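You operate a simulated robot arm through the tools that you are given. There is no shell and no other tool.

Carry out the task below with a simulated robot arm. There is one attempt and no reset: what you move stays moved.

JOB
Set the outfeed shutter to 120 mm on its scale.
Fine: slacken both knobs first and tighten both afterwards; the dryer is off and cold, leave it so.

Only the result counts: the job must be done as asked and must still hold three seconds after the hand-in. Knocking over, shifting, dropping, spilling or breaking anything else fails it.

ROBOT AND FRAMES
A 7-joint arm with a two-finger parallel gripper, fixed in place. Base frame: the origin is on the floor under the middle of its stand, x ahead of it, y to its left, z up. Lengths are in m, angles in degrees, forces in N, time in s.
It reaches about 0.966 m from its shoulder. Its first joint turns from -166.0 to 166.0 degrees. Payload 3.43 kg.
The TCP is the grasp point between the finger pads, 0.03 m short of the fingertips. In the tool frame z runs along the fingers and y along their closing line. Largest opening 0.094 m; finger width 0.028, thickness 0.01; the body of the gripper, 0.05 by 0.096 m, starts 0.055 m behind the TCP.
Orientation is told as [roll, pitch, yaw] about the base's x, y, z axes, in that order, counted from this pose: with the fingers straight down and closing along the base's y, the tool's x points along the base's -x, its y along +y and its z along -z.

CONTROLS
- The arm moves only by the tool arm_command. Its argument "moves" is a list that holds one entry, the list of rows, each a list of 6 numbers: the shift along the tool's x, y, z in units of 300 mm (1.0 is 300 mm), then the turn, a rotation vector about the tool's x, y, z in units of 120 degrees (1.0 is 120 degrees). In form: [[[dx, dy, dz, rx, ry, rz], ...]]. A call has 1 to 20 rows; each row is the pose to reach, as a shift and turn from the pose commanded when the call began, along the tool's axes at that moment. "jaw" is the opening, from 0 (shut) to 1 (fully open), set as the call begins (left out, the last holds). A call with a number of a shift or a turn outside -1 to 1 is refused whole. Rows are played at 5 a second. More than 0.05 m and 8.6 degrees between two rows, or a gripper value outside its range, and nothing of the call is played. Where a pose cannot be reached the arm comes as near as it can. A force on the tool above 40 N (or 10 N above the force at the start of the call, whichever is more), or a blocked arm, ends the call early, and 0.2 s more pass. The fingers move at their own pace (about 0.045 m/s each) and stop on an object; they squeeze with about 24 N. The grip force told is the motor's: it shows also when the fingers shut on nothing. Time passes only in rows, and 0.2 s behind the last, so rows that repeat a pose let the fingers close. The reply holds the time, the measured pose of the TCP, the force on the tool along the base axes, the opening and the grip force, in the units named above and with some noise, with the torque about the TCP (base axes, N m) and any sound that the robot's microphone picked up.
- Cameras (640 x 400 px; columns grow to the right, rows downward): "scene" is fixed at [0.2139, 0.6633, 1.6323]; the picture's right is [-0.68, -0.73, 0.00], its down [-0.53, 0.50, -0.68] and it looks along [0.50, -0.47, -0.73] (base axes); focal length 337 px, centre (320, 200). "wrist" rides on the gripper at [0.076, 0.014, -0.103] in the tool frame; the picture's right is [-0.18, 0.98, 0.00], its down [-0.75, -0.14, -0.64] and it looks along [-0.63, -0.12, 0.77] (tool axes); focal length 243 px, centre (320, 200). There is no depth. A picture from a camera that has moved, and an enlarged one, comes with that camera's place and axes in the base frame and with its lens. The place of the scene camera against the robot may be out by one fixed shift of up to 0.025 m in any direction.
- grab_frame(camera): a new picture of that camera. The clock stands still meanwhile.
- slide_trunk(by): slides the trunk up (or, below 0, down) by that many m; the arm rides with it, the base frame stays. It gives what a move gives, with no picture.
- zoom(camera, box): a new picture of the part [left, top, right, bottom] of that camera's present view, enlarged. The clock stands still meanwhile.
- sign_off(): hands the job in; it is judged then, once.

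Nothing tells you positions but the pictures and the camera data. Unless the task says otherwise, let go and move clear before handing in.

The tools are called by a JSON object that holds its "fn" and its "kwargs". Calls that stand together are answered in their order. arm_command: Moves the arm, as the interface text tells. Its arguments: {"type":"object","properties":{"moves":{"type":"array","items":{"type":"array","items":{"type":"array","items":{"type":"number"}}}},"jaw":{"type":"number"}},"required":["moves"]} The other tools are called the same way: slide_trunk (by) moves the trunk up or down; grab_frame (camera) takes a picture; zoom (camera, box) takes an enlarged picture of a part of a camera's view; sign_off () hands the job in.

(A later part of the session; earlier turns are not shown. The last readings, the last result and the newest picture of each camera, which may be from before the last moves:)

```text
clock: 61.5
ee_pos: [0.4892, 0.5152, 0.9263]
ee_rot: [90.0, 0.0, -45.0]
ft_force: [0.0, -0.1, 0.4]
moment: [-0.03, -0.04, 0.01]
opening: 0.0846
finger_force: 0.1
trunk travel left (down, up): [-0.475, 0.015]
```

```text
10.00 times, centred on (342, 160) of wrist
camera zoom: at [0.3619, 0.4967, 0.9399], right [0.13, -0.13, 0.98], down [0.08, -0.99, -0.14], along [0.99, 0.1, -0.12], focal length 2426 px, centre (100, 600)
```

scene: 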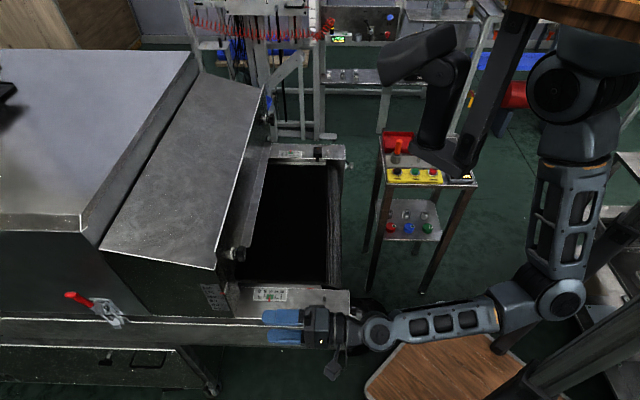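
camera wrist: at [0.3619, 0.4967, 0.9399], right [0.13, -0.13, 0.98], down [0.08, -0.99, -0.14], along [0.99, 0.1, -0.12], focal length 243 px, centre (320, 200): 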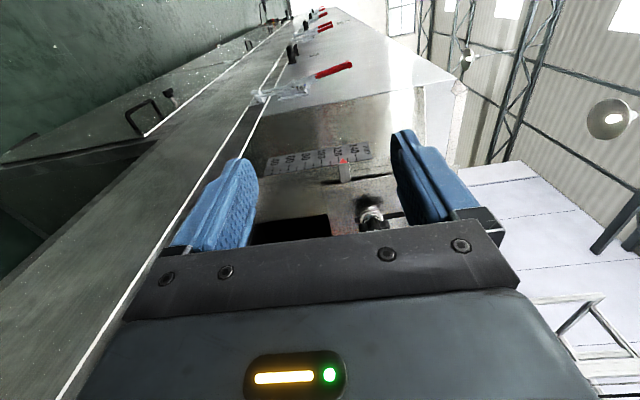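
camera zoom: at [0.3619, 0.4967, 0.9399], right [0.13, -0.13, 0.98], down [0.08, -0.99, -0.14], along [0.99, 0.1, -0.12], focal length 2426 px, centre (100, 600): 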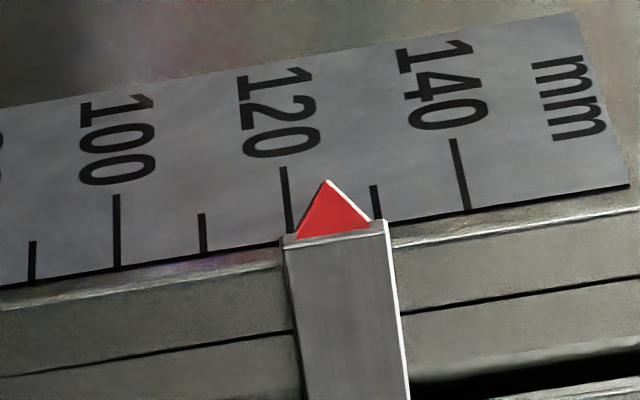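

The level view gives a parallax-free reading: the tip lies almost midway between 120 and 130, so the true setting is about 124.9. That matches the reflection estimate. I need to lower it 4.9 mm, so I'll go back to the lip at mid-width.

{"fn": "arm_command", "kwargs": {"moves": [[[-0.05, 0, -0.07, 0, 0, 0], [-0.16, 0, -0.14, 0, 0, 0], [-0.295, 0, -0.178, 0, 0, 0], [-0.43, 0, -0.178, 0, 0, 0], [-0.565, 0, -0.178, 0, 0, 0], [-0.7, 0, -0.178, 0, 0, 0]]]}}

{"fn": "arm_command", "kwargs": {"moves": [[[-0.14, -0.009, 0, 0, 0, 0], [-0.28, -0.019, 0, 0, 0, 0], [-0.42, -0.029, 0, 0, 0, 0], [-0.56, -0.038, 0, 0, 0, 0], [-0.7, -0.0477, 0, 0, 0, 0]]]}}

{"fn": "grab_frame", "kwargs": {"camera": "wrist"}}

{"fn": "grab_frame", "kwargs": {"camera": "scene"}}

```text
clock: 63.0
ee_pos: [0.5981, 0.3297, 0.9244]
ee_rot: [90.1, 0.1, -44.9]
ft_force: [0.0, 0.1, -0.2]
moment: [0.01, 0.0, -0.01]
opening: 0.0844
finger_force: 0.1
trunk travel left (down, up): [-0.475, 0.015]
```

```text
clock: 64.2
ee_pos: [0.747, 0.1813, 0.9115]
ee_rot: [90.1, 0.0, -44.9]
ft_force: [0.0, 0.8, -0.3]
moment: [0.02, 0.01, -0.01]
opening: 0.0846
finger_force: 0.0
trunk travel left (down, up): [-0.475, 0.015]
```

```text
taken
camera wrist: at [0.6213, 0.1622, 0.925], right [0.13, -0.13, 0.98], down [0.08, -0.99, -0.14], along [0.99, 0.1, -0.12], focal length 243 px, centre (320, 200)
```

wrist: 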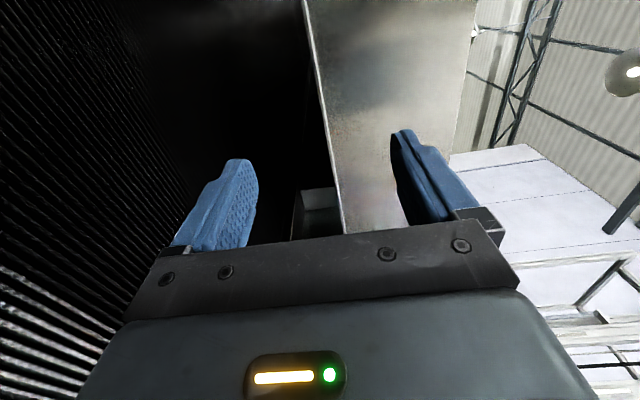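

```text
taken
```

scene: 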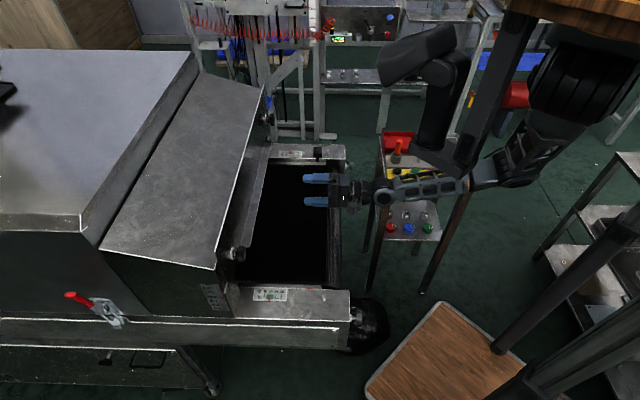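

The lip is level with the TCP again at about 0.911. I'll advance onto it and check before closing.

{"fn": "arm_command", "kwargs": {"moves": [[[0, 0, 0.13, 0, 0, 0], [0, 0, 0.26, 0, 0, 0], [0, 0, 0.37, 0, 0, 0], [0, 0, 0.463, 0, 0, 0]]]}}

{"fn": "grab_frame", "kwargs": {"camera": "wrist"}}

{"fn": "zoom", "kwargs": {"camera": "scene", "box": [230, 140, 350, 215]}}

```text
clock: 65.2
ee_pos: [0.8457, 0.2794, 0.9106]
ee_rot: [89.9, -0.1, -45.1]
ft_force: [0.5, -0.5, 0.5]
moment: [-0.01, 0.07, -0.02]
opening: 0.0846
finger_force: 0.0
trunk travel left (down, up): [-0.475, 0.015]
```

```text
taken
camera wrist: at [0.7203, 0.2596, 0.9237], right [0.13, -0.13, 0.98], down [0.08, -0.99, -0.14], along [0.99, 0.09, -0.12], focal length 243 px, centre (320, 200)
```

wrist: 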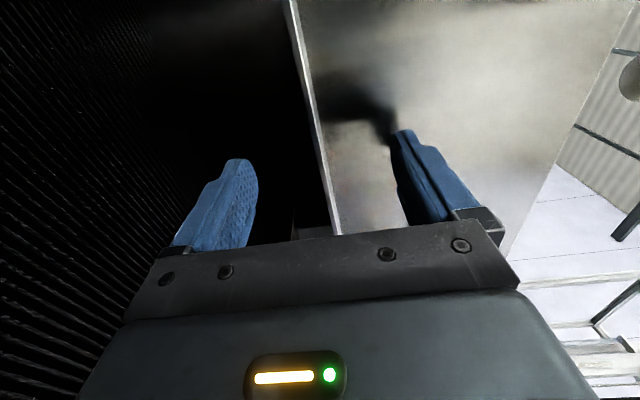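

```text
5.33 times, centred on (290, 178) of scene
camera zoom: at [0.2139, 0.6633, 1.6323], right [-0.68, -0.73, 0.0], down [-0.53, 0.5, -0.68], along [0.5, -0.47, -0.73], focal length 1799 px, centre (480, 320)
```

zoom: 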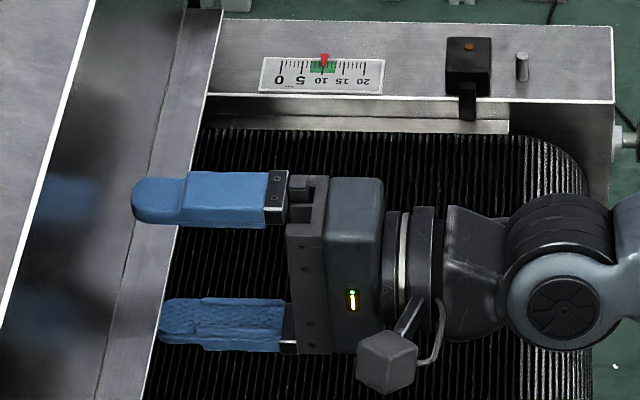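

The jaws straddle the lip. I'll close and check the pointer.

{"fn": "arm_command", "kwargs": {"moves": [[[0, 0, 0, 0, 0, 0], [0, 0, 0, 0, 0, 0], [0, 0, 0, 0, 0, 0], [0, 0, 0, 0, 0, 0], [0, 0, 0, 0, 0, 0], [0, 0, 0, 0, 0, 0]]], "jaw": 0}}

{"fn": "zoom", "kwargs": {"camera": "scene", "box": [196, 276, 244, 306]}}

```text
clock: 66.5
ee_pos: [0.8474, 0.2793, 0.9098]
ee_rot: [90.0, 0.0, -45.1]
ft_force: [0.5, 0.5, 0.6]
moment: [-0.01, -0.05, -0.1]
opening: 0.0041
finger_force: 38.5
trunk travel left (down, up): [-0.475, 0.015]
```

```text
13.33 times, centred on (220, 291) of scene
camera zoom: at [0.2139, 0.6633, 1.6323], right [-0.68, -0.73, 0.0], down [-0.53, 0.5, -0.68], along [0.5, -0.47, -0.73], focal length 4496 px, centre (1653, -1013)
```

zoom: 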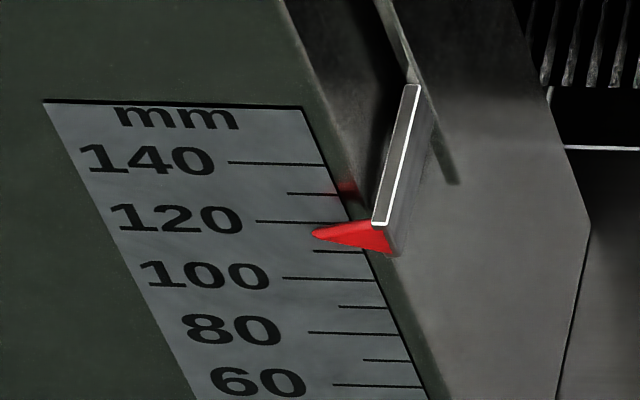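

Closing nudged the shutter down about 2 mm, to roughly 122.9 true. I'll lower it another 3 mm.

{"fn": "arm_command", "kwargs": {"moves": [[[0, -0.004, 0, 0, 0, 0], [0, -0.008, 0, 0, 0, 0], [0, -0.01, 0, 0, 0, 0], [0, -0.01, 0, 0, 0, 0]]]}}

{"fn": "zoom", "kwargs": {"camera": "scene", "box": [196, 276, 244, 306]}}

```text
clock: 67.5
ee_pos: [0.8467, 0.279, 0.9084]
ee_rot: [90.0, 0.0, -44.9]
ft_force: [5.4, 1.8, 1.5]
moment: [-0.08, -0.07, 0.1]
opening: 0.004
finger_force: 38.1
trunk travel left (down, up): [-0.475, 0.015]
```

```text
13.33 times, centred on (220, 291) of scene
camera zoom: at [0.2139, 0.6633, 1.6323], right [-0.68, -0.73, 0.0], down [-0.53, 0.5, -0.68], along [0.5, -0.47, -0.73], focal length 4496 px, centre (1653, -1013)
```

zoom: 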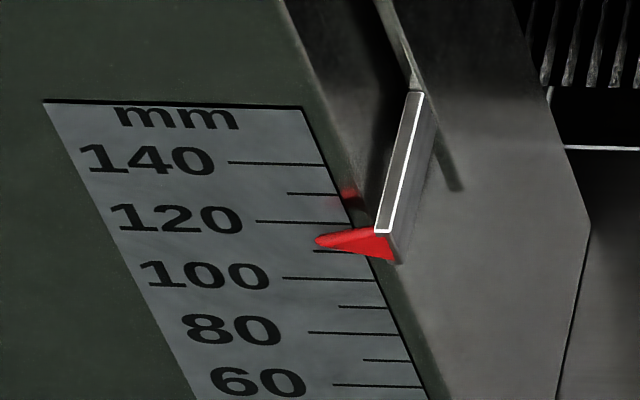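

The tip moved 13 px in total, or about 4.5 mm, so it's near 120.4. I'll lower another 0.5 mm and then release.

{"fn": "arm_command", "kwargs": {"moves": [[[0, -0.0017, 0, 0, 0, 0], [0, -0.0017, 0, 0, 0, 0], [0, -0.0017, 0, 0, 0, 0]]]}}

{"fn": "zoom", "kwargs": {"camera": "scene", "box": [196, 276, 244, 306]}}

{"fn": "arm_command", "kwargs": {"moves": [[[0, 0, 0, 0, 0, 0], [0, 0, 0, 0, 0, 0], [0, 0, 0, 0, 0, 0], [0, 0, 0, 0, 0, 0]]], "jaw": 0.6}}

{"fn": "zoom", "kwargs": {"camera": "scene", "box": [196, 276, 244, 306]}}

```text
clock: 68.3
ee_pos: [0.8467, 0.2799, 0.9073]
ee_rot: [90.1, -0.1, -45.0]
ft_force: [13.1, 6.0, -2.0]
moment: [-0.06, -0.03, -0.31]
opening: 0.0037
finger_force: 37.6
trunk travel left (down, up): [-0.475, 0.015]
```

```text
13.33 times, centred on (220, 291) of scene
camera zoom: at [0.2139, 0.6633, 1.6323], right [-0.68, -0.73, 0.0], down [-0.53, 0.5, -0.68], along [0.5, -0.47, -0.73], focal length 4496 px, centre (1653, -1013)
```

zoom: 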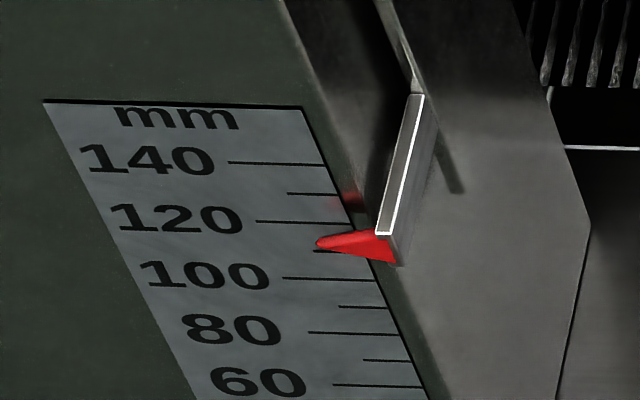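

```text
clock: 69.3
ee_pos: [0.8462, 0.2797, 0.908]
ee_rot: [90.1, 0.0, -45.1]
ft_force: [-0.1, 0.4, -0.1]
moment: [0.01, 0.0, 0.03]
opening: 0.0565
finger_force: 0.1
trunk travel left (down, up): [-0.475, 0.015]
```

```text
13.33 times, centred on (220, 291) of scene
camera zoom: at [0.2139, 0.6633, 1.6323], right [-0.68, -0.73, 0.0], down [-0.53, 0.5, -0.68], along [0.5, -0.47, -0.73], focal length 4496 px, centre (1653, -1013)
```

zoom: 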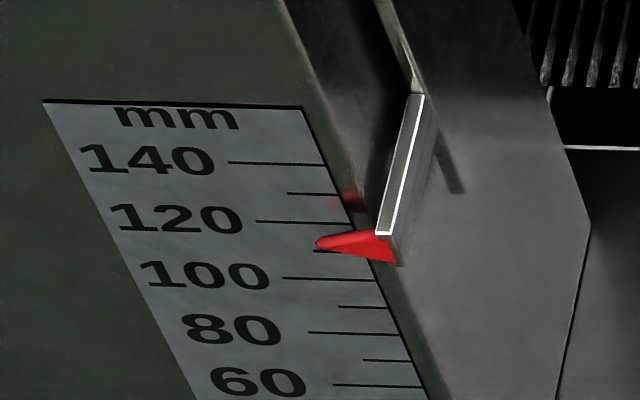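

The tip moved 15 px from the 124.9 position, which implies about 119.8. I'll back off and verify with the level view before tightening.

{"fn": "arm_command", "kwargs": {"moves": [[[0, 0, -0.1, 0, 0, 0], [0, 0, -0.22, 0, 0, 0], [0, 0, -0.34, 0, 0, 0], [0, 0, -0.463, 0, 0, 0]]]}}

{"fn": "arm_command", "kwargs": {"moves": [[[0.14, 0.009, 0, 0, 0, 0], [0.28, 0.018, 0, 0, 0, 0], [0.42, 0.027, 0, 0, 0, 0], [0.56, 0.036, 0, 0, 0, 0], [0.7, 0.043, 0, 0, 0, 0]]], "jaw": 0.9}}

{"fn": "arm_command", "kwargs": {"moves": [[[0.135, 0, 0, 0, 0, 0], [0.27, 0, 0, 0, 0, 0], [0.405, 0, 0.02, 0, 0, 0], [0.54, 0, 0.07, 0, 0, 0], [0.65, 0, 0.13, 0, 0, 0], [0.7, 0, 0.178, 0, 0, 0]]]}}

{"fn": "zoom", "kwargs": {"camera": "wrist", "box": [255, 130, 395, 217]}}

{"fn": "zoom", "kwargs": {"camera": "wrist", "box": [310, 140, 374, 180]}}

```text
clock: 70.3
ee_pos: [0.7468, 0.1823, 0.9079]
ee_rot: [90.0, 0.0, -45.0]
ft_force: [-0.2, -0.3, -0.6]
moment: [0.0, -0.06, 0.04]
opening: 0.0563
finger_force: 0.0
trunk travel left (down, up): [-0.475, 0.015]
```

```text
clock: 71.5
ee_pos: [0.6, 0.3297, 0.9195]
ee_rot: [90.1, -0.1, -45.1]
ft_force: [-0.2, -0.5, 1.2]
moment: [0.01, 0.0, 0.04]
opening: 0.0847
finger_force: 0.0
trunk travel left (down, up): [-0.475, 0.015]
```

```text
clock: 73.0
ee_pos: [0.4895, 0.5154, 0.9211]
ee_rot: [90.0, 0.0, -45.0]
ft_force: [-0.5, -0.6, -0.4]
moment: [0.02, -0.03, -0.02]
opening: 0.0848
finger_force: 0.1
trunk travel left (down, up): [-0.475, 0.015]
```

```text
4.57 times, centred on (325, 174) of wrist
camera zoom: at [0.3626, 0.496, 0.9341], right [0.13, -0.13, 0.98], down [0.08, -0.99, -0.14], along [0.99, 0.1, -0.12], focal length 1109 px, centre (297, 321)
```

zoom: 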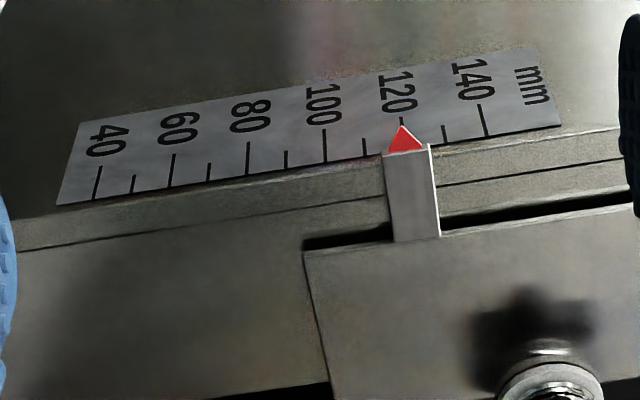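

```text
10.00 times, centred on (342, 160) of wrist
camera zoom: at [0.3626, 0.496, 0.9341], right [0.13, -0.13, 0.98], down [0.08, -0.99, -0.14], along [0.99, 0.1, -0.12], focal length 2426 px, centre (100, 600)
```

zoom: 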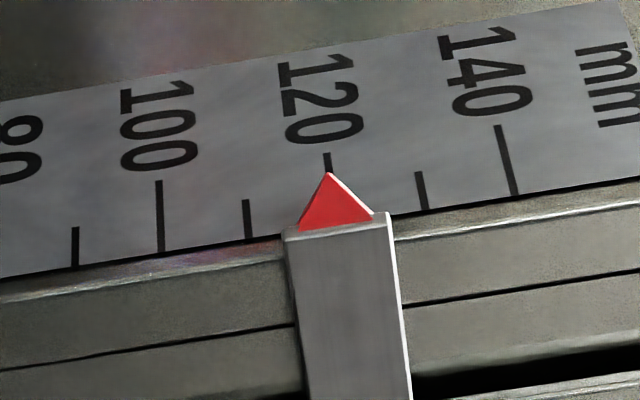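

The tip sits exactly on the 120 line in the level view. Now I'll tighten the near knob first: back to its pre-grasp, rolling to -90 so I can turn it clockwise through 180°.

{"fn": "arm_command", "kwargs": {"moves": [[[-0.0428, 0.0123, -0.0146, 0, 0, -0.0625], [-0.0855, 0.0246, -0.0293, 0, 0, -0.125], [-0.1283, 0.0369, -0.0439, 0, 0, -0.1875], [-0.171, 0.0492, -0.0586, 0, 0, -0.25], [-0.2138, 0.0615, -0.0732, 0, 0, -0.3125], [-0.2565, 0.0739, -0.0879, 0, 0, -0.375], [-0.2993, 0.0862, -0.1025, 0, 0, -0.4375], [-0.342, 0.0985, -0.1171, 0, 0, -0.5], [-0.3848, 0.1108, -0.1318, 0, 0, -0.5625], [-0.4275, 0.1231, -0.1464, 0, 0, -0.625], [-0.4703, 0.1354, -0.1611, 0, 0, -0.6875], [-0.513, 0.1477, -0.1757, 0, 0, -0.75]]]}}

{"fn": "arm_command", "kwargs": {"moves": [[[0, 0, 0, 0, 0, -0.0625], [0, 0, 0, 0, 0, -0.125], [0, 0, 0, 0, 0, -0.1875], [0, 0, 0, 0, 0, -0.25], [0, 0, 0, 0, 0, -0.3125], [0, 0, 0, 0, 0, -0.375], [0, 0, 0, 0, 0, -0.4375], [0, 0, 0, 0, 0, -0.5], [0, 0, 0, 0, 0, -0.5625], [0, 0, 0, 0, 0, -0.625], [0, 0, 0, 0, 0, -0.6875], [0, 0, 0, 0, 0, -0.75]]]}}

{"fn": "zoom", "kwargs": {"camera": "wrist", "box": [220, 30, 420, 170]}}

{"fn": "zoom", "kwargs": {"camera": "scene", "box": [196, 276, 244, 306]}}

```text
clock: 75.5
ee_pos: [0.5602, 0.3704, 0.9641]
ee_rot: [-120.1, -89.9, 165.0]
ft_force: [-0.1, 0.2, -0.2]
moment: [0.0, 0.01, -0.01]
opening: 0.0846
finger_force: 0.1
trunk travel left (down, up): [-0.475, 0.015]
```

```text
clock: 78.2
ee_pos: [0.561, 0.368, 0.9646]
ee_rot: [-89.9, 0.1, 135.1]
ft_force: [0.3, 0.4, -0.4]
moment: [0.01, 0.0, -0.02]
opening: 0.0844
finger_force: 0.0
trunk travel left (down, up): [-0.475, 0.015]
```

```text
2.86 times, centred on (320, 100) of wrist
camera zoom: at [0.5415, 0.2429, 0.9501], right [-0.13, 0.13, -0.98], down [-0.99, 0.08, 0.14], along [0.1, 0.99, 0.12], focal length 693 px, centre (320, 486)
```

zoom: 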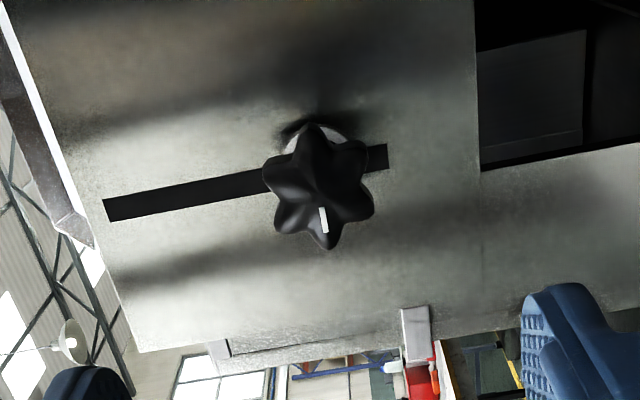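

```text
13.33 times, centred on (220, 291) of scene
camera zoom: at [0.2139, 0.6633, 1.6323], right [-0.68, -0.73, 0.0], down [-0.53, 0.5, -0.68], along [0.5, -0.47, -0.73], focal length 4496 px, centre (1653, -1013)
```

zoom: 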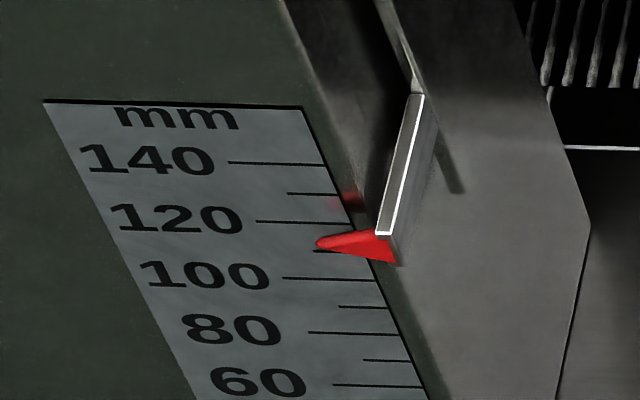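

The slot has moved up relative to the fixed knob, as expected, and the pointer is unchanged. I'll advance onto the knob and grip.

{"fn": "arm_command", "kwargs": {"moves": [[[0, 0, 0.12, 0, 0, 0], [0, 0, 0.24, 0, 0, 0], [0, 0, 0.36, 0, 0, 0], [0, 0, 0.46, 0, 0, 0]]]}}

{"fn": "zoom", "kwargs": {"camera": "wrist", "box": [220, 80, 420, 220]}}

{"fn": "arm_command", "kwargs": {"moves": [[[0, 0, 0, 0, 0, 0], [0, 0, 0, 0, 0, 0], [0, 0, 0, 0, 0, 0], [0, 0, 0, 0, 0, 0], [0, 0, 0, 0, 0, 0]]], "jaw": 0}}

{"fn": "zoom", "kwargs": {"camera": "wrist", "box": [220, 80, 420, 220]}}

```text
clock: 79.2
ee_pos: [0.6574, 0.4669, 0.9646]
ee_rot: [-90.0, 0.0, 135.0]
ft_force: [-0.1, 0.0, -0.2]
moment: [0.0, -0.04, 0.01]
opening: 0.0845
finger_force: 0.0
trunk travel left (down, up): [-0.475, 0.015]
```

```text
2.86 times, centred on (320, 150) of wrist
camera zoom: at [0.6387, 0.3401, 0.9497], right [-0.13, 0.13, -0.98], down [-0.99, 0.08, 0.14], along [0.1, 0.99, 0.12], focal length 693 px, centre (320, 343)
```

zoom: 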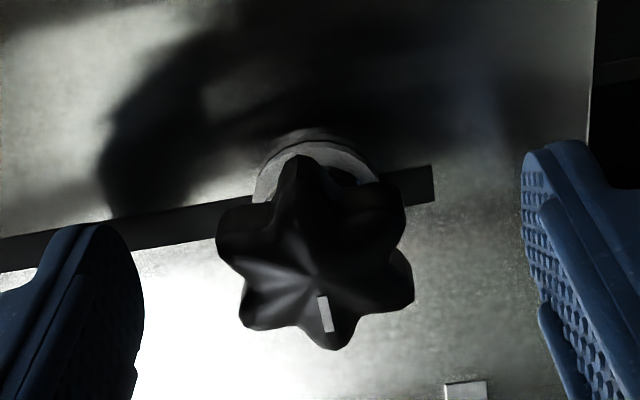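

```text
clock: 80.3
ee_pos: [0.6576, 0.4675, 0.9651]
ee_rot: [-90.1, 0.0, 135.0]
ft_force: [1.1, 1.1, 1.8]
moment: [0.03, -0.01, -0.07]
opening: 0.0415
finger_force: 45.4
trunk travel left (down, up): [-0.475, 0.015]
```

```text
2.86 times, centred on (320, 150) of wrist
camera zoom: at [0.6387, 0.3402, 0.95], right [-0.13, 0.13, -0.98], down [-0.99, 0.08, 0.14], along [0.1, 0.99, 0.12], focal length 693 px, centre (320, 343)
```

zoom: 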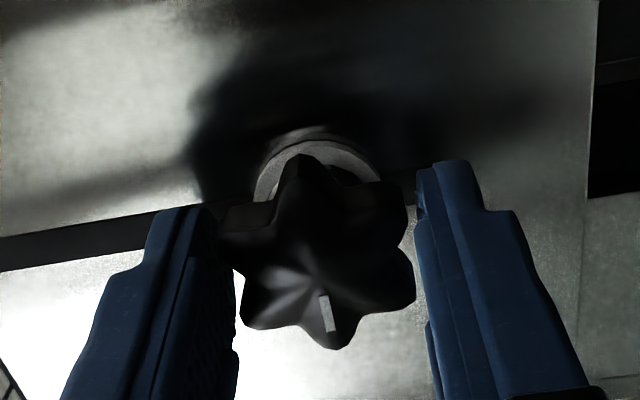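

The grip is well centred with small forces. I'll turn clockwise (positive) 60° and watch the torque and the pointer.

{"fn": "arm_command", "kwargs": {"moves": [[[0, 0, 0, 0, 0, 0.0625], [0, 0, 0, 0, 0, 0.125], [0, 0, 0, 0, 0, 0.1875], [0, 0, 0, 0, 0, 0.25], [0, 0, 0, 0, 0, 0.3125], [0, 0, 0, 0, 0, 0.375], [0, 0, 0, 0, 0, 0.4375], [0, 0, 0, 0, 0, 0.5]]]}}

{"fn": "arm_command", "kwargs": {"moves": [[[0, 0, 0, 0, 0, 0.0625], [0, 0, 0, 0, 0, 0.125], [0, 0, 0, 0, 0, 0.1875], [0, 0, 0, 0, 0, 0.25], [0, 0, 0, 0, 0, 0.3125], [0, 0, 0, 0, 0, 0.375], [0, 0, 0, 0, 0, 0.4375], [0, 0, 0, 0, 0, 0.5]]]}}

{"fn": "zoom", "kwargs": {"camera": "wrist", "box": [220, 80, 420, 220]}}

{"fn": "zoom", "kwargs": {"camera": "scene", "box": [196, 276, 244, 306]}}

```text
clock: 82.2
ee_pos: [0.6567, 0.4673, 0.9651]
ee_rot: [-90.1, -60.1, 135.1]
ft_force: [-2.5, -6.5, 7.6]
moment: [0.16, -0.18, -0.05]
opening: 0.0412
finger_force: 45.2
trunk travel left (down, up): [-0.475, 0.015]
```

```text
clock: 84.0
ee_pos: [0.6584, 0.4665, 0.9657]
ee_rot: [90.2, -59.7, -45.1]
ft_force: [1.9, -4.8, 10.1]
moment: [0.14, -0.16, -0.22]
opening: 0.0416
finger_force: 44.8
trunk travel left (down, up): [-0.475, 0.015]
```

```text
2.86 times, centred on (320, 150) of wrist
camera zoom: at [0.5496, 0.4295, 0.9059], right [-0.54, 0.54, 0.65], down [-0.1, -0.81, 0.58], along [0.84, 0.24, 0.49], focal length 693 px, centre (320, 343)
```

zoom: 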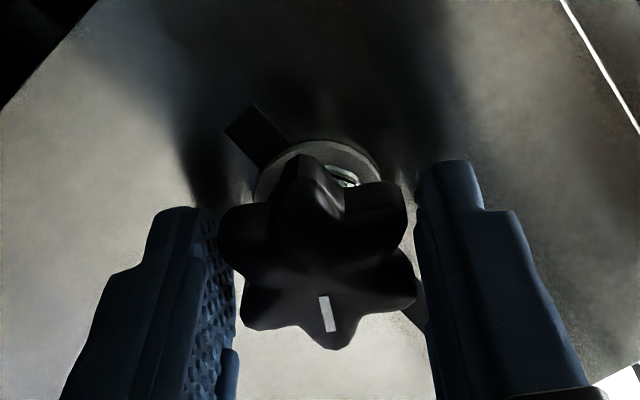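

```text
13.33 times, centred on (220, 291) of scene
camera zoom: at [0.2139, 0.6633, 1.6323], right [-0.68, -0.73, 0.0], down [-0.53, 0.5, -0.68], along [0.5, -0.47, -0.73], focal length 4496 px, centre (1653, -1013)
```

zoom: 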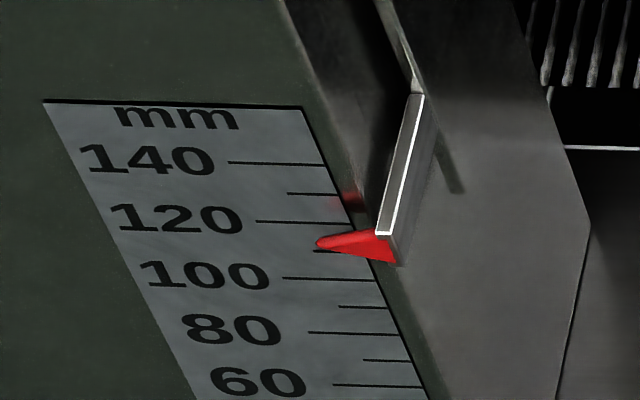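

Tightened 120° so far with the pointer unchanged. I'll do the last 60° and watch for the torque rising.

{"fn": "arm_command", "kwargs": {"moves": [[[0, 0, 0, 0, 0, 0.0625], [0, 0, 0, 0, 0, 0.125], [0, 0, 0, 0, 0, 0.1875], [0, 0, 0, 0, 0, 0.25]]]}}

{"fn": "arm_command", "kwargs": {"moves": [[[0, 0, 0, 0, 0, 0.0625], [0, 0, 0, 0, 0, 0.125], [0, 0, 0, 0, 0, 0.1875], [0, 0, 0, 0, 0, 0.25]]]}}

{"fn": "zoom", "kwargs": {"camera": "wrist", "box": [220, 80, 420, 220]}}

{"fn": "zoom", "kwargs": {"camera": "scene", "box": [196, 276, 244, 306]}}

```text
clock: 85.0
ee_pos: [0.6581, 0.4669, 0.9642]
ee_rot: [90.1, -29.8, -45.1]
ft_force: [2.0, -9.2, 10.4]
moment: [0.24, -0.2, -0.11]
opening: 0.0413
finger_force: 45.0
trunk travel left (down, up): [-0.475, 0.015]
```

```text
clock: 86.0
ee_pos: [0.6582, 0.4673, 0.9648]
ee_rot: [90.0, 0.1, -45.0]
ft_force: [5.9, -7.5, 6.5]
moment: [0.11, -0.09, -0.29]
opening: 0.0416
finger_force: 44.8
trunk travel left (down, up): [-0.475, 0.015]
```

```text
2.86 times, centred on (320, 150) of wrist
camera zoom: at [0.5316, 0.4475, 0.9788], right [0.13, -0.13, 0.98], down [0.08, -0.99, -0.14], along [0.99, 0.1, -0.12], focal length 693 px, centre (320, 343)
```

zoom: 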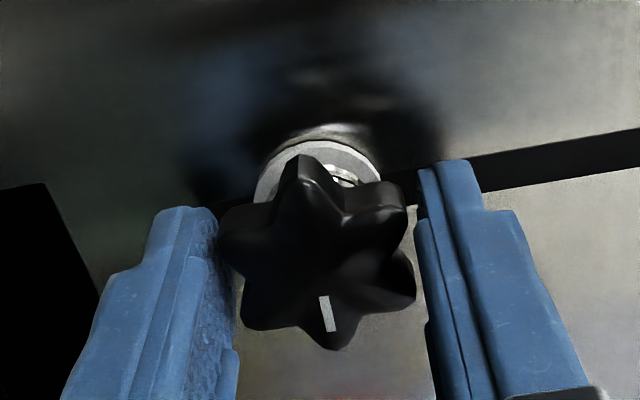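

```text
13.33 times, centred on (220, 291) of scene
camera zoom: at [0.2139, 0.6633, 1.6323], right [-0.68, -0.73, 0.0], down [-0.53, 0.5, -0.68], along [0.5, -0.47, -0.73], focal length 4496 px, centre (1653, -1013)
```

zoom: 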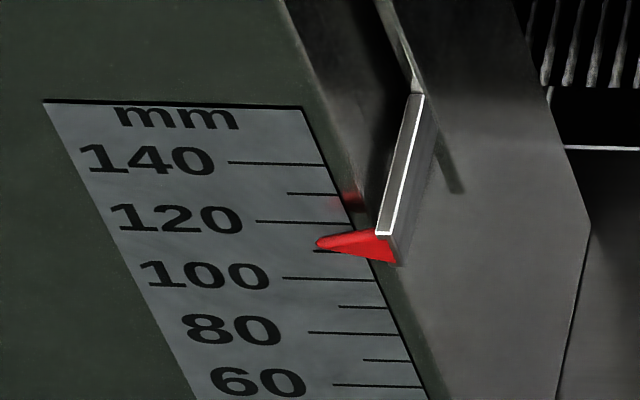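

The mark is back at 3 o'clock and the pointer is still at 120. I'll add a little more clockwise turn to make sure it is snug, watching the torque.

{"fn": "arm_command", "kwargs": {"moves": [[[0, 0, 0, 0, 0, 0.04], [0, 0, 0, 0, 0, 0.08], [0, 0, 0, 0, 0, 0.12], [0, 0, 0, 0, 0, 0.12]]]}}

{"fn": "zoom", "kwargs": {"camera": "wrist", "box": [220, 80, 420, 220]}}

```text
clock: 87.0
ee_pos: [0.6559, 0.469, 0.9666]
ee_rot: [90.3, 14.5, -44.8]
ft_force: [-1.8, 7.8, 10.6]
moment: [-0.38, -1.0, 0.53]
opening: 0.0415
finger_force: 45.0
trunk travel left (down, up): [-0.475, 0.015]
```

```text
2.86 times, centred on (320, 150) of wrist
camera zoom: at [0.5337, 0.4448, 0.9976], right [0.3, -0.3, 0.91], down [0.04, -0.94, -0.33], along [0.95, 0.14, -0.27], focal length 693 px, centre (320, 343)
```

zoom: 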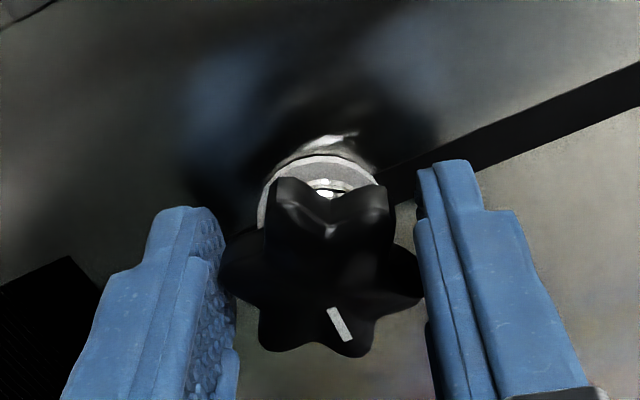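

The torque rose to about 1 N·m and the knob stopped turning, so the near knob is hard tight at its original position. I'll release and back off.

{"fn": "arm_command", "kwargs": {"moves": [[[0, 0, 0, 0, 0, 0], [0, 0, 0, 0, 0, 0], [0, 0, 0, 0, 0, 0], [0, 0, -0.08, 0, 0, 0], [0, 0, -0.2, 0, 0, 0], [0, 0, -0.33, 0, 0, 0], [0, 0, -0.46, 0, 0, 0]]], "jaw": 0.9}}

{"fn": "zoom", "kwargs": {"camera": "wrist", "box": [220, 30, 420, 170]}}

{"fn": "zoom", "kwargs": {"camera": "scene", "box": [196, 276, 244, 306]}}

```text
clock: 88.5
ee_pos: [0.5583, 0.3695, 0.9642]
ee_rot: [90.1, 14.4, -45.0]
ft_force: [1.0, -0.2, -0.3]
moment: [0.05, -0.01, -0.01]
opening: 0.0849
finger_force: 0.0
trunk travel left (down, up): [-0.475, 0.015]
```

```text
2.86 times, centred on (320, 100) of wrist
camera zoom: at [0.4367, 0.3462, 0.9961], right [0.3, -0.3, 0.91], down [0.04, -0.94, -0.33], along [0.95, 0.13, -0.27], focal length 693 px, centre (320, 486)
```

zoom: 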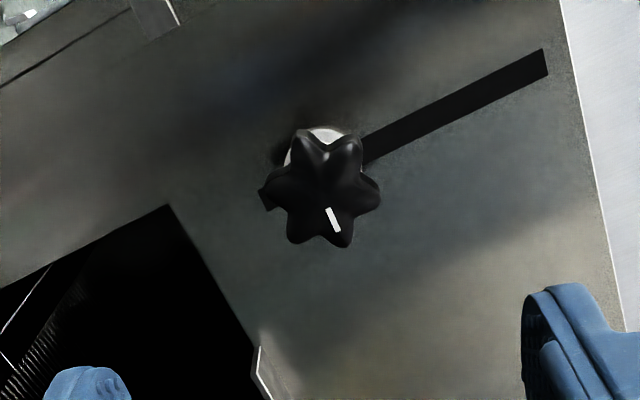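

```text
13.33 times, centred on (220, 291) of scene
camera zoom: at [0.2139, 0.6633, 1.6323], right [-0.68, -0.73, 0.0], down [-0.53, 0.5, -0.68], along [0.5, -0.47, -0.73], focal length 4496 px, centre (1653, -1013)
```

zoom: 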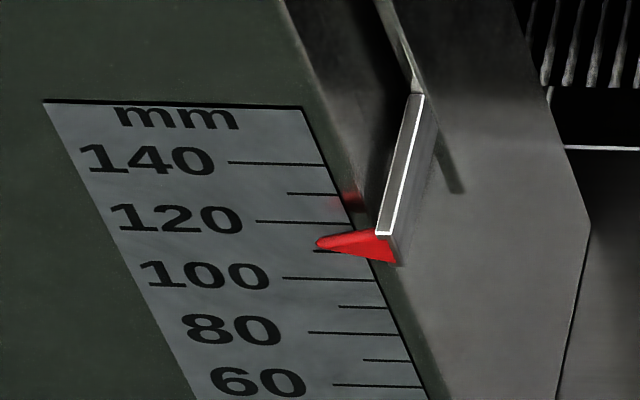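

The near knob is tight and the pointer is still on 120. Now the far knob: I'll traverse back across in front of the shutter at knob height, rolling toward -90 on the way and keeping the trunk raised for clearance from the button panel.

{"fn": "arm_command", "kwargs": {"moves": [[[-0.0634, 0.0163, 0, 0, 0, -0.0621], [-0.1269, 0.0326, 0, 0, 0, -0.1243], [-0.1903, 0.0489, 0, 0, 0, -0.1864], [-0.2537, 0.0651, 0, 0, 0, -0.2486], [-0.3171, 0.0814, 0, 0, 0, -0.3107], [-0.3806, 0.0977, 0, 0, 0, -0.3729], [-0.444, 0.114, 0, 0, 0, -0.435], [-0.5074, 0.1303, 0, 0, 0, -0.4971], [-0.5709, 0.1466, 0, 0, 0, -0.5593], [-0.6343, 0.1629, 0, 0, 0, -0.6214], [-0.6977, 0.1791, 0, 0, 0, -0.6836], [-0.7611, 0.1954, 0, 0, 0, -0.7457], [-0.8246, 0.2117, 0, 0, 0, -0.8079], [-0.888, 0.228, 0, 0, 0, -0.87]]]}}

{"fn": "grab_frame", "kwargs": {"camera": "scene"}}

```text
clock: 91.5
ee_pos: [0.7553, 0.1748, 0.9643]
ee_rot: [-117.5, -89.9, 162.5]
ft_force: [-0.1, 0.4, -0.2]
moment: [0.02, 0.01, -0.03]
opening: 0.0846
finger_force: 0.0
trunk travel left (down, up): [-0.475, 0.015]
```

```text
taken
```

scene: 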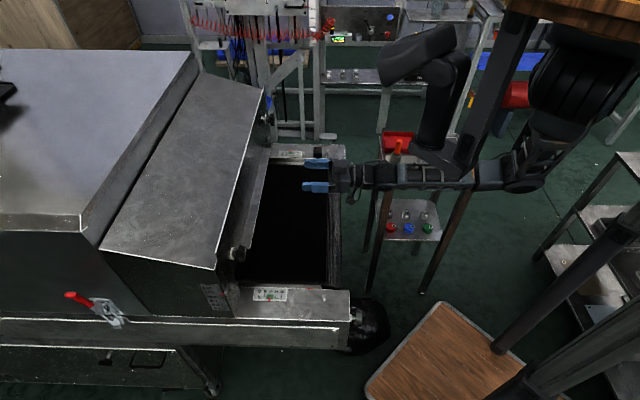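

The pose is clear so far. An orange peg on the panel stand reaches about z = 0.925 near [0.715, -0.168], so I'll keep the wrist further forward (n = 0.70) while moving to the far side.

{"fn": "arm_command", "kwargs": {"moves": [[[0, -0.04, 0.1, 0, 0, -0.0625], [0, -0.11, 0.143, 0, 0, -0.125], [0, -0.19, 0.143, 0, 0, -0.1875], [0, -0.27, 0.143, 0, 0, -0.25], [0, -0.35, 0.143, 0, 0, -0.3125], [0, -0.43, 0.143, 0, 0, -0.375], [0, -0.51, 0.143, 0, 0, -0.4375], [0, -0.59, 0.143, 0, 0, -0.5]]]}}

{"fn": "grab_frame", "kwargs": {"camera": "scene"}}

{"fn": "zoom", "kwargs": {"camera": "scene", "box": [280, 80, 480, 205]}}

```text
clock: 93.3
ee_pos: [0.9107, 0.081, 0.9655]
ee_rot: [-90.1, -30.0, 135.2]
ft_force: [-0.6, -0.6, 1.2]
moment: [-0.03, 0.01, 0.0]
opening: 0.0845
finger_force: 0.1
trunk travel left (down, up): [-0.475, 0.015]
```

```text
taken
```

scene: 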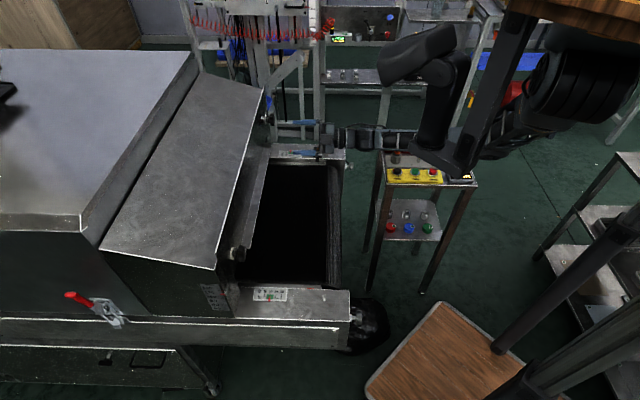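

```text
3.20 times, centred on (380, 142) of scene
camera zoom: at [0.2139, 0.6633, 1.6323], right [-0.68, -0.73, 0.0], down [-0.53, 0.5, -0.68], along [0.5, -0.47, -0.73], focal length 1079 px, centre (128, 384)
```

zoom: 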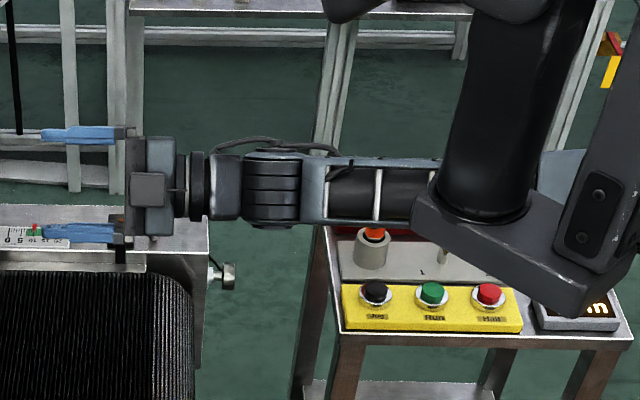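

The forearm is near the orange peg but above it. To gain clearance I'll lift 4 cm and advance 4 cm first, then move sideways to the far knob line, then come back down.

{"fn": "arm_command", "kwargs": {"moves": [[[-0.0333, -0.0578, 0.067, 0, 0, 0], [-0.0667, -0.1155, 0.133, 0, 0, 0], [0.0272, -0.1695, 0.133, 0, 0, -0.0625], [0.121, -0.2235, 0.133, 0, 0, -0.125], [0.2148, -0.2779, 0.133, 0, 0, -0.1875], [0.2148, -0.2779, 0.133, 0, 0, -0.25]]]}}

{"fn": "grab_frame", "kwargs": {"camera": "scene"}}

{"fn": "zoom", "kwargs": {"camera": "scene", "box": [240, 60, 440, 205]}}

{"fn": "grab_frame", "kwargs": {"camera": "wrist"}}

```text
clock: 94.8
ee_pos: [1.0077, 0.0389, 1.0043]
ee_rot: [-90.0, 0.1, 135.0]
ft_force: [-0.3, -0.2, 0.8]
moment: [0.0, 0.01, 0.03]
opening: 0.0847
finger_force: 0.1
trunk travel left (down, up): [-0.475, 0.015]
```

```text
taken
```

scene: 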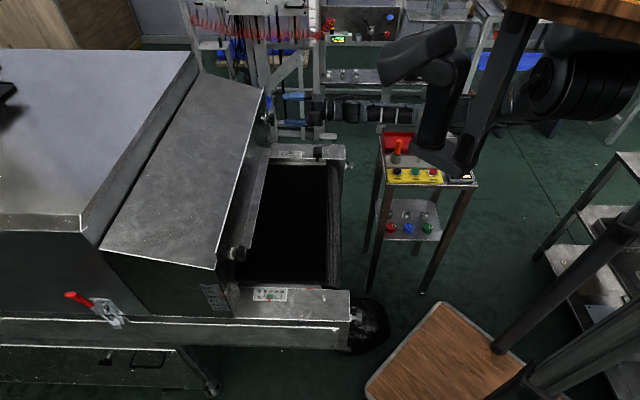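

```text
2.76 times, centred on (340, 132) of scene
camera zoom: at [0.2139, 0.6633, 1.6323], right [-0.68, -0.73, 0.0], down [-0.53, 0.5, -0.68], along [0.5, -0.47, -0.73], focal length 930 px, centre (265, 386)
```

zoom: 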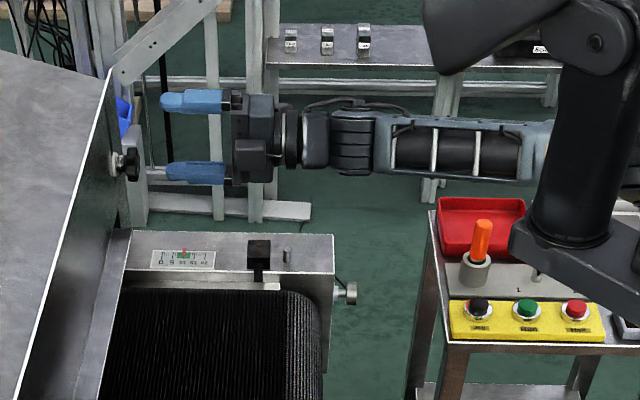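

```text
taken
camera wrist: at [0.9891, -0.0875, 0.9896], right [-0.13, 0.13, -0.98], down [-0.99, 0.08, 0.14], along [0.1, 0.99, 0.12], focal length 243 px, centre (320, 200)
```

wrist: 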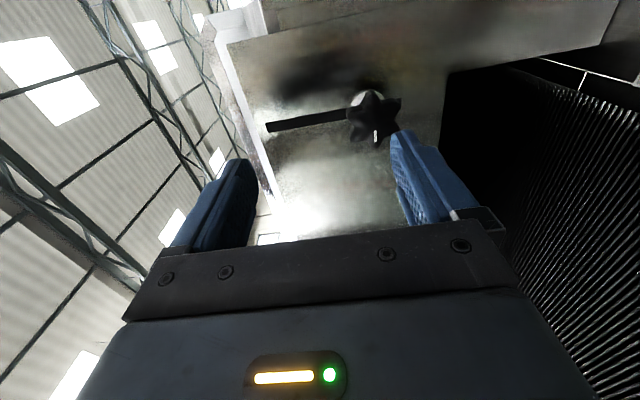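

The peg and panel are undisturbed and roll -90 is reachable here. I'll come down 4 cm to knob height and check the alignment.

{"fn": "arm_command", "kwargs": {"moves": [[[0, 0.0667, 0, 0, 0, 0], [0, 0.1333, 0, 0, 0, 0]]]}}

{"fn": "zoom", "kwargs": {"camera": "wrist", "box": [220, 60, 420, 200]}}

{"fn": "zoom", "kwargs": {"camera": "scene", "box": [240, 90, 340, 150]}}

```text
clock: 95.3
ee_pos: [1.0071, 0.0395, 0.9629]
ee_rot: [-90.0, 0.1, 135.0]
ft_force: [0.3, 0.5, -0.6]
moment: [0.01, -0.03, 0.0]
opening: 0.0845
finger_force: 0.1
trunk travel left (down, up): [-0.475, 0.015]
```

```text
2.86 times, centred on (320, 130) of wrist
camera zoom: at [0.9892, -0.0883, 0.9496], right [-0.13, 0.13, -0.98], down [-0.99, 0.08, 0.14], along [0.1, 0.99, 0.12], focal length 693 px, centre (320, 400)
```

zoom: 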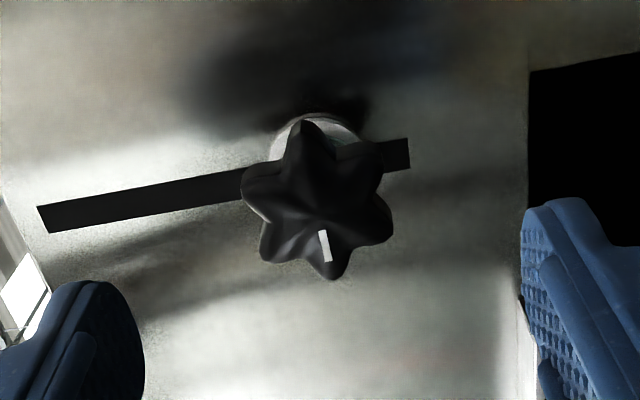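

```text
6.40 times, centred on (290, 120) of scene
camera zoom: at [0.2139, 0.6633, 1.6323], right [-0.68, -0.73, 0.0], down [-0.53, 0.5, -0.68], along [0.5, -0.47, -0.73], focal length 2158 px, centre (512, 712)
```

zoom: 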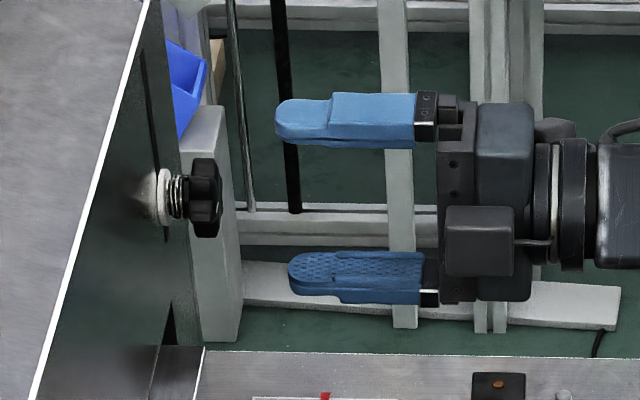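

The knob is well aligned. I'll advance onto it and grip.

{"fn": "arm_command", "kwargs": {"moves": [[[0, 0, 0.07, 0, 0, 0], [0, 0, 0.14, 0, 0, 0], [0, 0, 0.19, 0, 0, 0]]]}}

{"fn": "zoom", "kwargs": {"camera": "wrist", "box": [220, 80, 420, 220]}}

{"fn": "arm_command", "kwargs": {"moves": [[[0, 0, 0, 0, 0, 0], [0, 0, 0, 0, 0, 0], [0, 0, 0, 0, 0, 0], [0, 0, 0, 0, 0, 0], [0, 0, 0, 0, 0, 0]]], "jaw": 0}}

{"fn": "zoom", "kwargs": {"camera": "wrist", "box": [220, 80, 420, 220]}}

```text
clock: 96.2
ee_pos: [1.0471, 0.0792, 0.9654]
ee_rot: [-90.0, 0.0, 135.0]
ft_force: [0.3, 0.4, -0.5]
moment: [-0.03, -0.01, -0.01]
opening: 0.0846
finger_force: 0.1
trunk travel left (down, up): [-0.475, 0.015]
```

```text
2.86 times, centred on (320, 150) of wrist
camera zoom: at [1.0289, -0.0475, 0.9499], right [-0.13, 0.13, -0.98], down [-0.99, 0.08, 0.14], along [0.1, 0.99, 0.12], focal length 693 px, centre (320, 343)
```

zoom: 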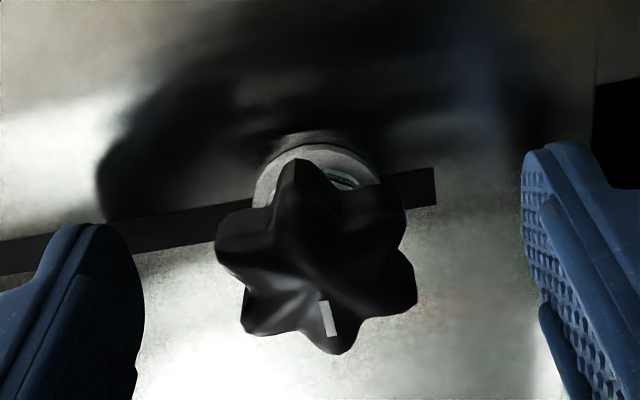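

```text
clock: 97.3
ee_pos: [1.0454, 0.0798, 0.9648]
ee_rot: [-89.9, 0.0, 135.0]
ft_force: [0.6, 1.5, 1.7]
moment: [0.03, -0.02, -0.08]
opening: 0.0414
finger_force: 45.5
trunk travel left (down, up): [-0.475, 0.015]
```

```text
2.86 times, centred on (320, 150) of wrist
camera zoom: at [1.029, -0.0472, 0.95], right [-0.13, 0.13, -0.98], down [-0.99, 0.08, 0.14], along [0.1, 0.99, 0.12], focal length 693 px, centre (320, 343)
```

zoom: 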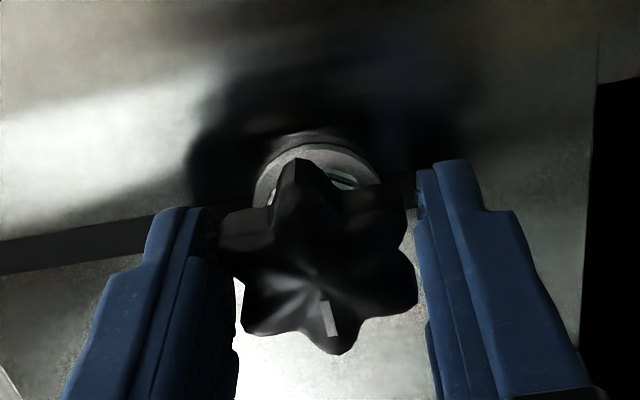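

Gripped and centred. I'll turn clockwise 60° at a time.

{"fn": "arm_command", "kwargs": {"moves": [[[0, 0, 0, 0, 0, 0.0625], [0, 0, 0, 0, 0, 0.125], [0, 0, 0, 0, 0, 0.1875], [0, 0, 0, 0, 0, 0.25], [0, 0, 0, 0, 0, 0.3125], [0, 0, 0, 0, 0, 0.375], [0, 0, 0, 0, 0, 0.4375], [0, 0, 0, 0, 0, 0.5]]]}}

{"fn": "zoom", "kwargs": {"camera": "scene", "box": [196, 276, 244, 306]}}

```text
clock: 99.2
ee_pos: [1.048, 0.0801, 0.9662]
ee_rot: [-90.1, -60.1, 135.0]
ft_force: [3.6, -0.8, 8.2]
moment: [-0.25, 0.22, -0.19]
opening: 0.0415
finger_force: 44.9
trunk travel left (down, up): [-0.475, 0.015]
```

```text
13.33 times, centred on (220, 291) of scene
camera zoom: at [0.2139, 0.6633, 1.6323], right [-0.68, -0.73, 0.0], down [-0.53, 0.5, -0.68], along [0.5, -0.47, -0.73], focal length 4496 px, centre (1653, -1013)
```

zoom: 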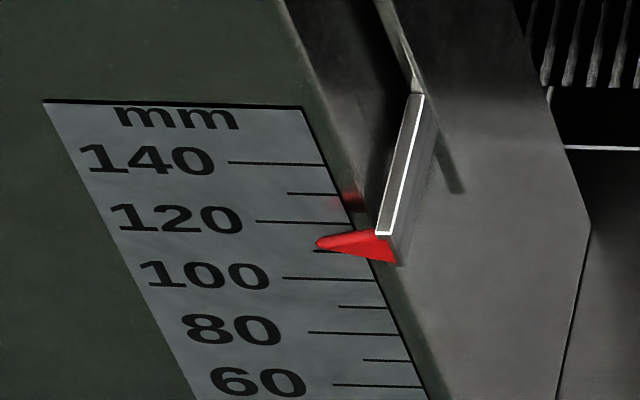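

{"fn": "arm_command", "kwargs": {"moves": [[[0, 0, 0, 0, 0, 0.0625], [0, 0, 0, 0, 0, 0.125], [0, 0, 0, 0, 0, 0.1875], [0, 0, 0, 0, 0, 0.25], [0, 0, 0, 0, 0, 0.3125], [0, 0, 0, 0, 0, 0.375], [0, 0, 0, 0, 0, 0.4375], [0, 0, 0, 0, 0, 0.5]]]}}

{"fn": "grab_frame", "kwargs": {"camera": "scene"}}

```text
clock: 101.0
ee_pos: [1.0481, 0.08, 0.9657]
ee_rot: [90.1, -59.9, -45.2]
ft_force: [17.3, -1.5, 12.8]
moment: [-0.14, 0.13, -0.21]
opening: 0.0413
finger_force: 45.0
trunk travel left (down, up): [-0.475, 0.015]
```

```text
taken
```

scene: 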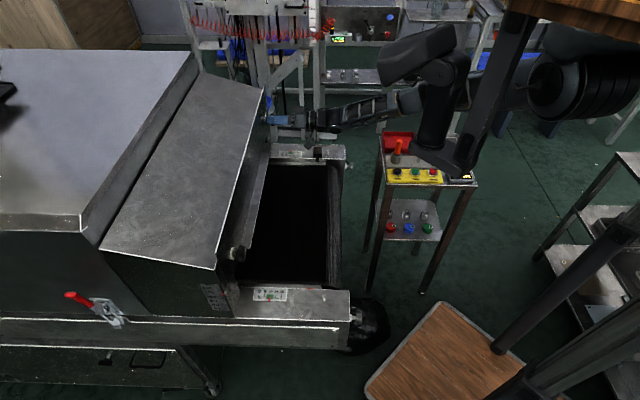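

At 120° now, with a small side force. I'll compensate about 1 mm and finish the last 60°.

{"fn": "arm_command", "kwargs": {"moves": [[[-0.0036, -0.001, 0.0017, 0, 0, 0], [-0.0036, -0.001, 0.0017, 0, 0, 0.0625], [-0.0036, -0.001, 0.0017, 0, 0, 0.125], [-0.0036, -0.001, 0.0017, 0, 0, 0.1875], [-0.0036, -0.001, 0.0017, 0, 0, 0.25]]]}}

{"fn": "arm_command", "kwargs": {"moves": [[[0, 0, 0, 0, 0, 0.0625], [0, 0, 0, 0, 0, 0.125], [0, 0, 0, 0, 0, 0.1875], [0, 0, 0, 0, 0, 0.25]]]}}

{"fn": "zoom", "kwargs": {"camera": "wrist", "box": [220, 80, 420, 220]}}

```text
clock: 102.2
ee_pos: [1.0483, 0.0788, 0.9643]
ee_rot: [90.1, -29.9, -45.1]
ft_force: [3.9, -8.7, 8.7]
moment: [-0.22, 0.24, 0.09]
opening: 0.0416
finger_force: 44.9
trunk travel left (down, up): [-0.475, 0.015]
```

```text
clock: 103.2
ee_pos: [1.0484, 0.0784, 0.9652]
ee_rot: [90.1, 0.2, -45.0]
ft_force: [2.4, -11.7, 1.7]
moment: [0.06, -0.09, 0.06]
opening: 0.0414
finger_force: 45.1
trunk travel left (down, up): [-0.475, 0.015]
```

```text
2.86 times, centred on (320, 150) of wrist
camera zoom: at [0.922, 0.0598, 0.9789], right [0.13, -0.13, 0.98], down [0.08, -0.99, -0.14], along [0.99, 0.1, -0.12], focal length 693 px, centre (320, 343)
```

zoom: 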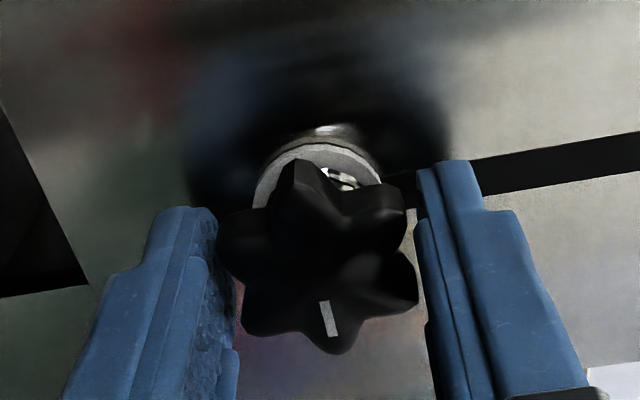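

Back at the original mark position. I'll add a little more clockwise turn to confirm the hard stop.

{"fn": "arm_command", "kwargs": {"moves": [[[0, 0, 0, 0, 0, 0.04], [0, 0, 0, 0, 0, 0.08], [0, 0, 0, 0, 0, 0.12], [0, 0, 0, 0, 0, 0.12]]]}}

{"fn": "zoom", "kwargs": {"camera": "wrist", "box": [220, 80, 420, 220]}}

{"fn": "zoom", "kwargs": {"camera": "scene", "box": [196, 276, 244, 306]}}

```text
clock: 104.2
ee_pos: [1.047, 0.0805, 0.9658]
ee_rot: [89.9, 14.6, -44.9]
ft_force: [-4.6, -2.2, -1.1]
moment: [-0.79, -0.63, 0.05]
opening: 0.0415
finger_force: 45.0
trunk travel left (down, up): [-0.475, 0.015]
```

```text
2.86 times, centred on (320, 150) of wrist
camera zoom: at [0.9258, 0.0568, 0.9975], right [0.3, -0.3, 0.91], down [0.04, -0.94, -0.32], along [0.95, 0.13, -0.27], focal length 693 px, centre (320, 343)
```

zoom: 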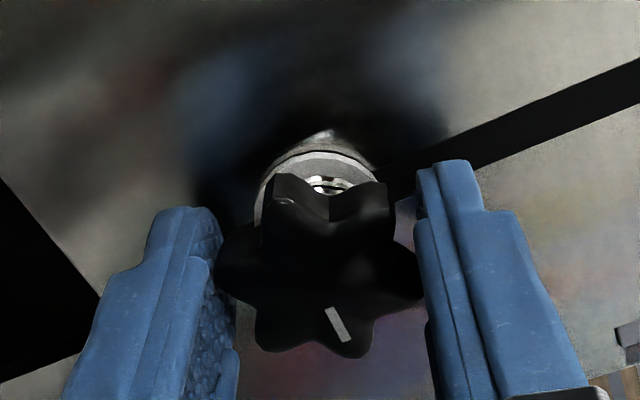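

```text
13.33 times, centred on (220, 291) of scene
camera zoom: at [0.2139, 0.6633, 1.6323], right [-0.68, -0.73, 0.0], down [-0.53, 0.5, -0.68], along [0.5, -0.47, -0.73], focal length 4496 px, centre (1653, -1013)
```

zoom: 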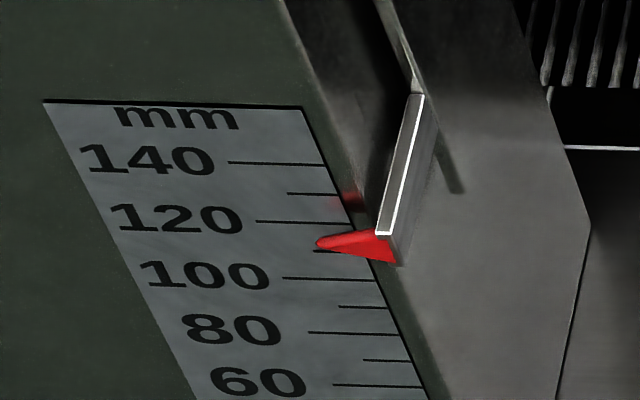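

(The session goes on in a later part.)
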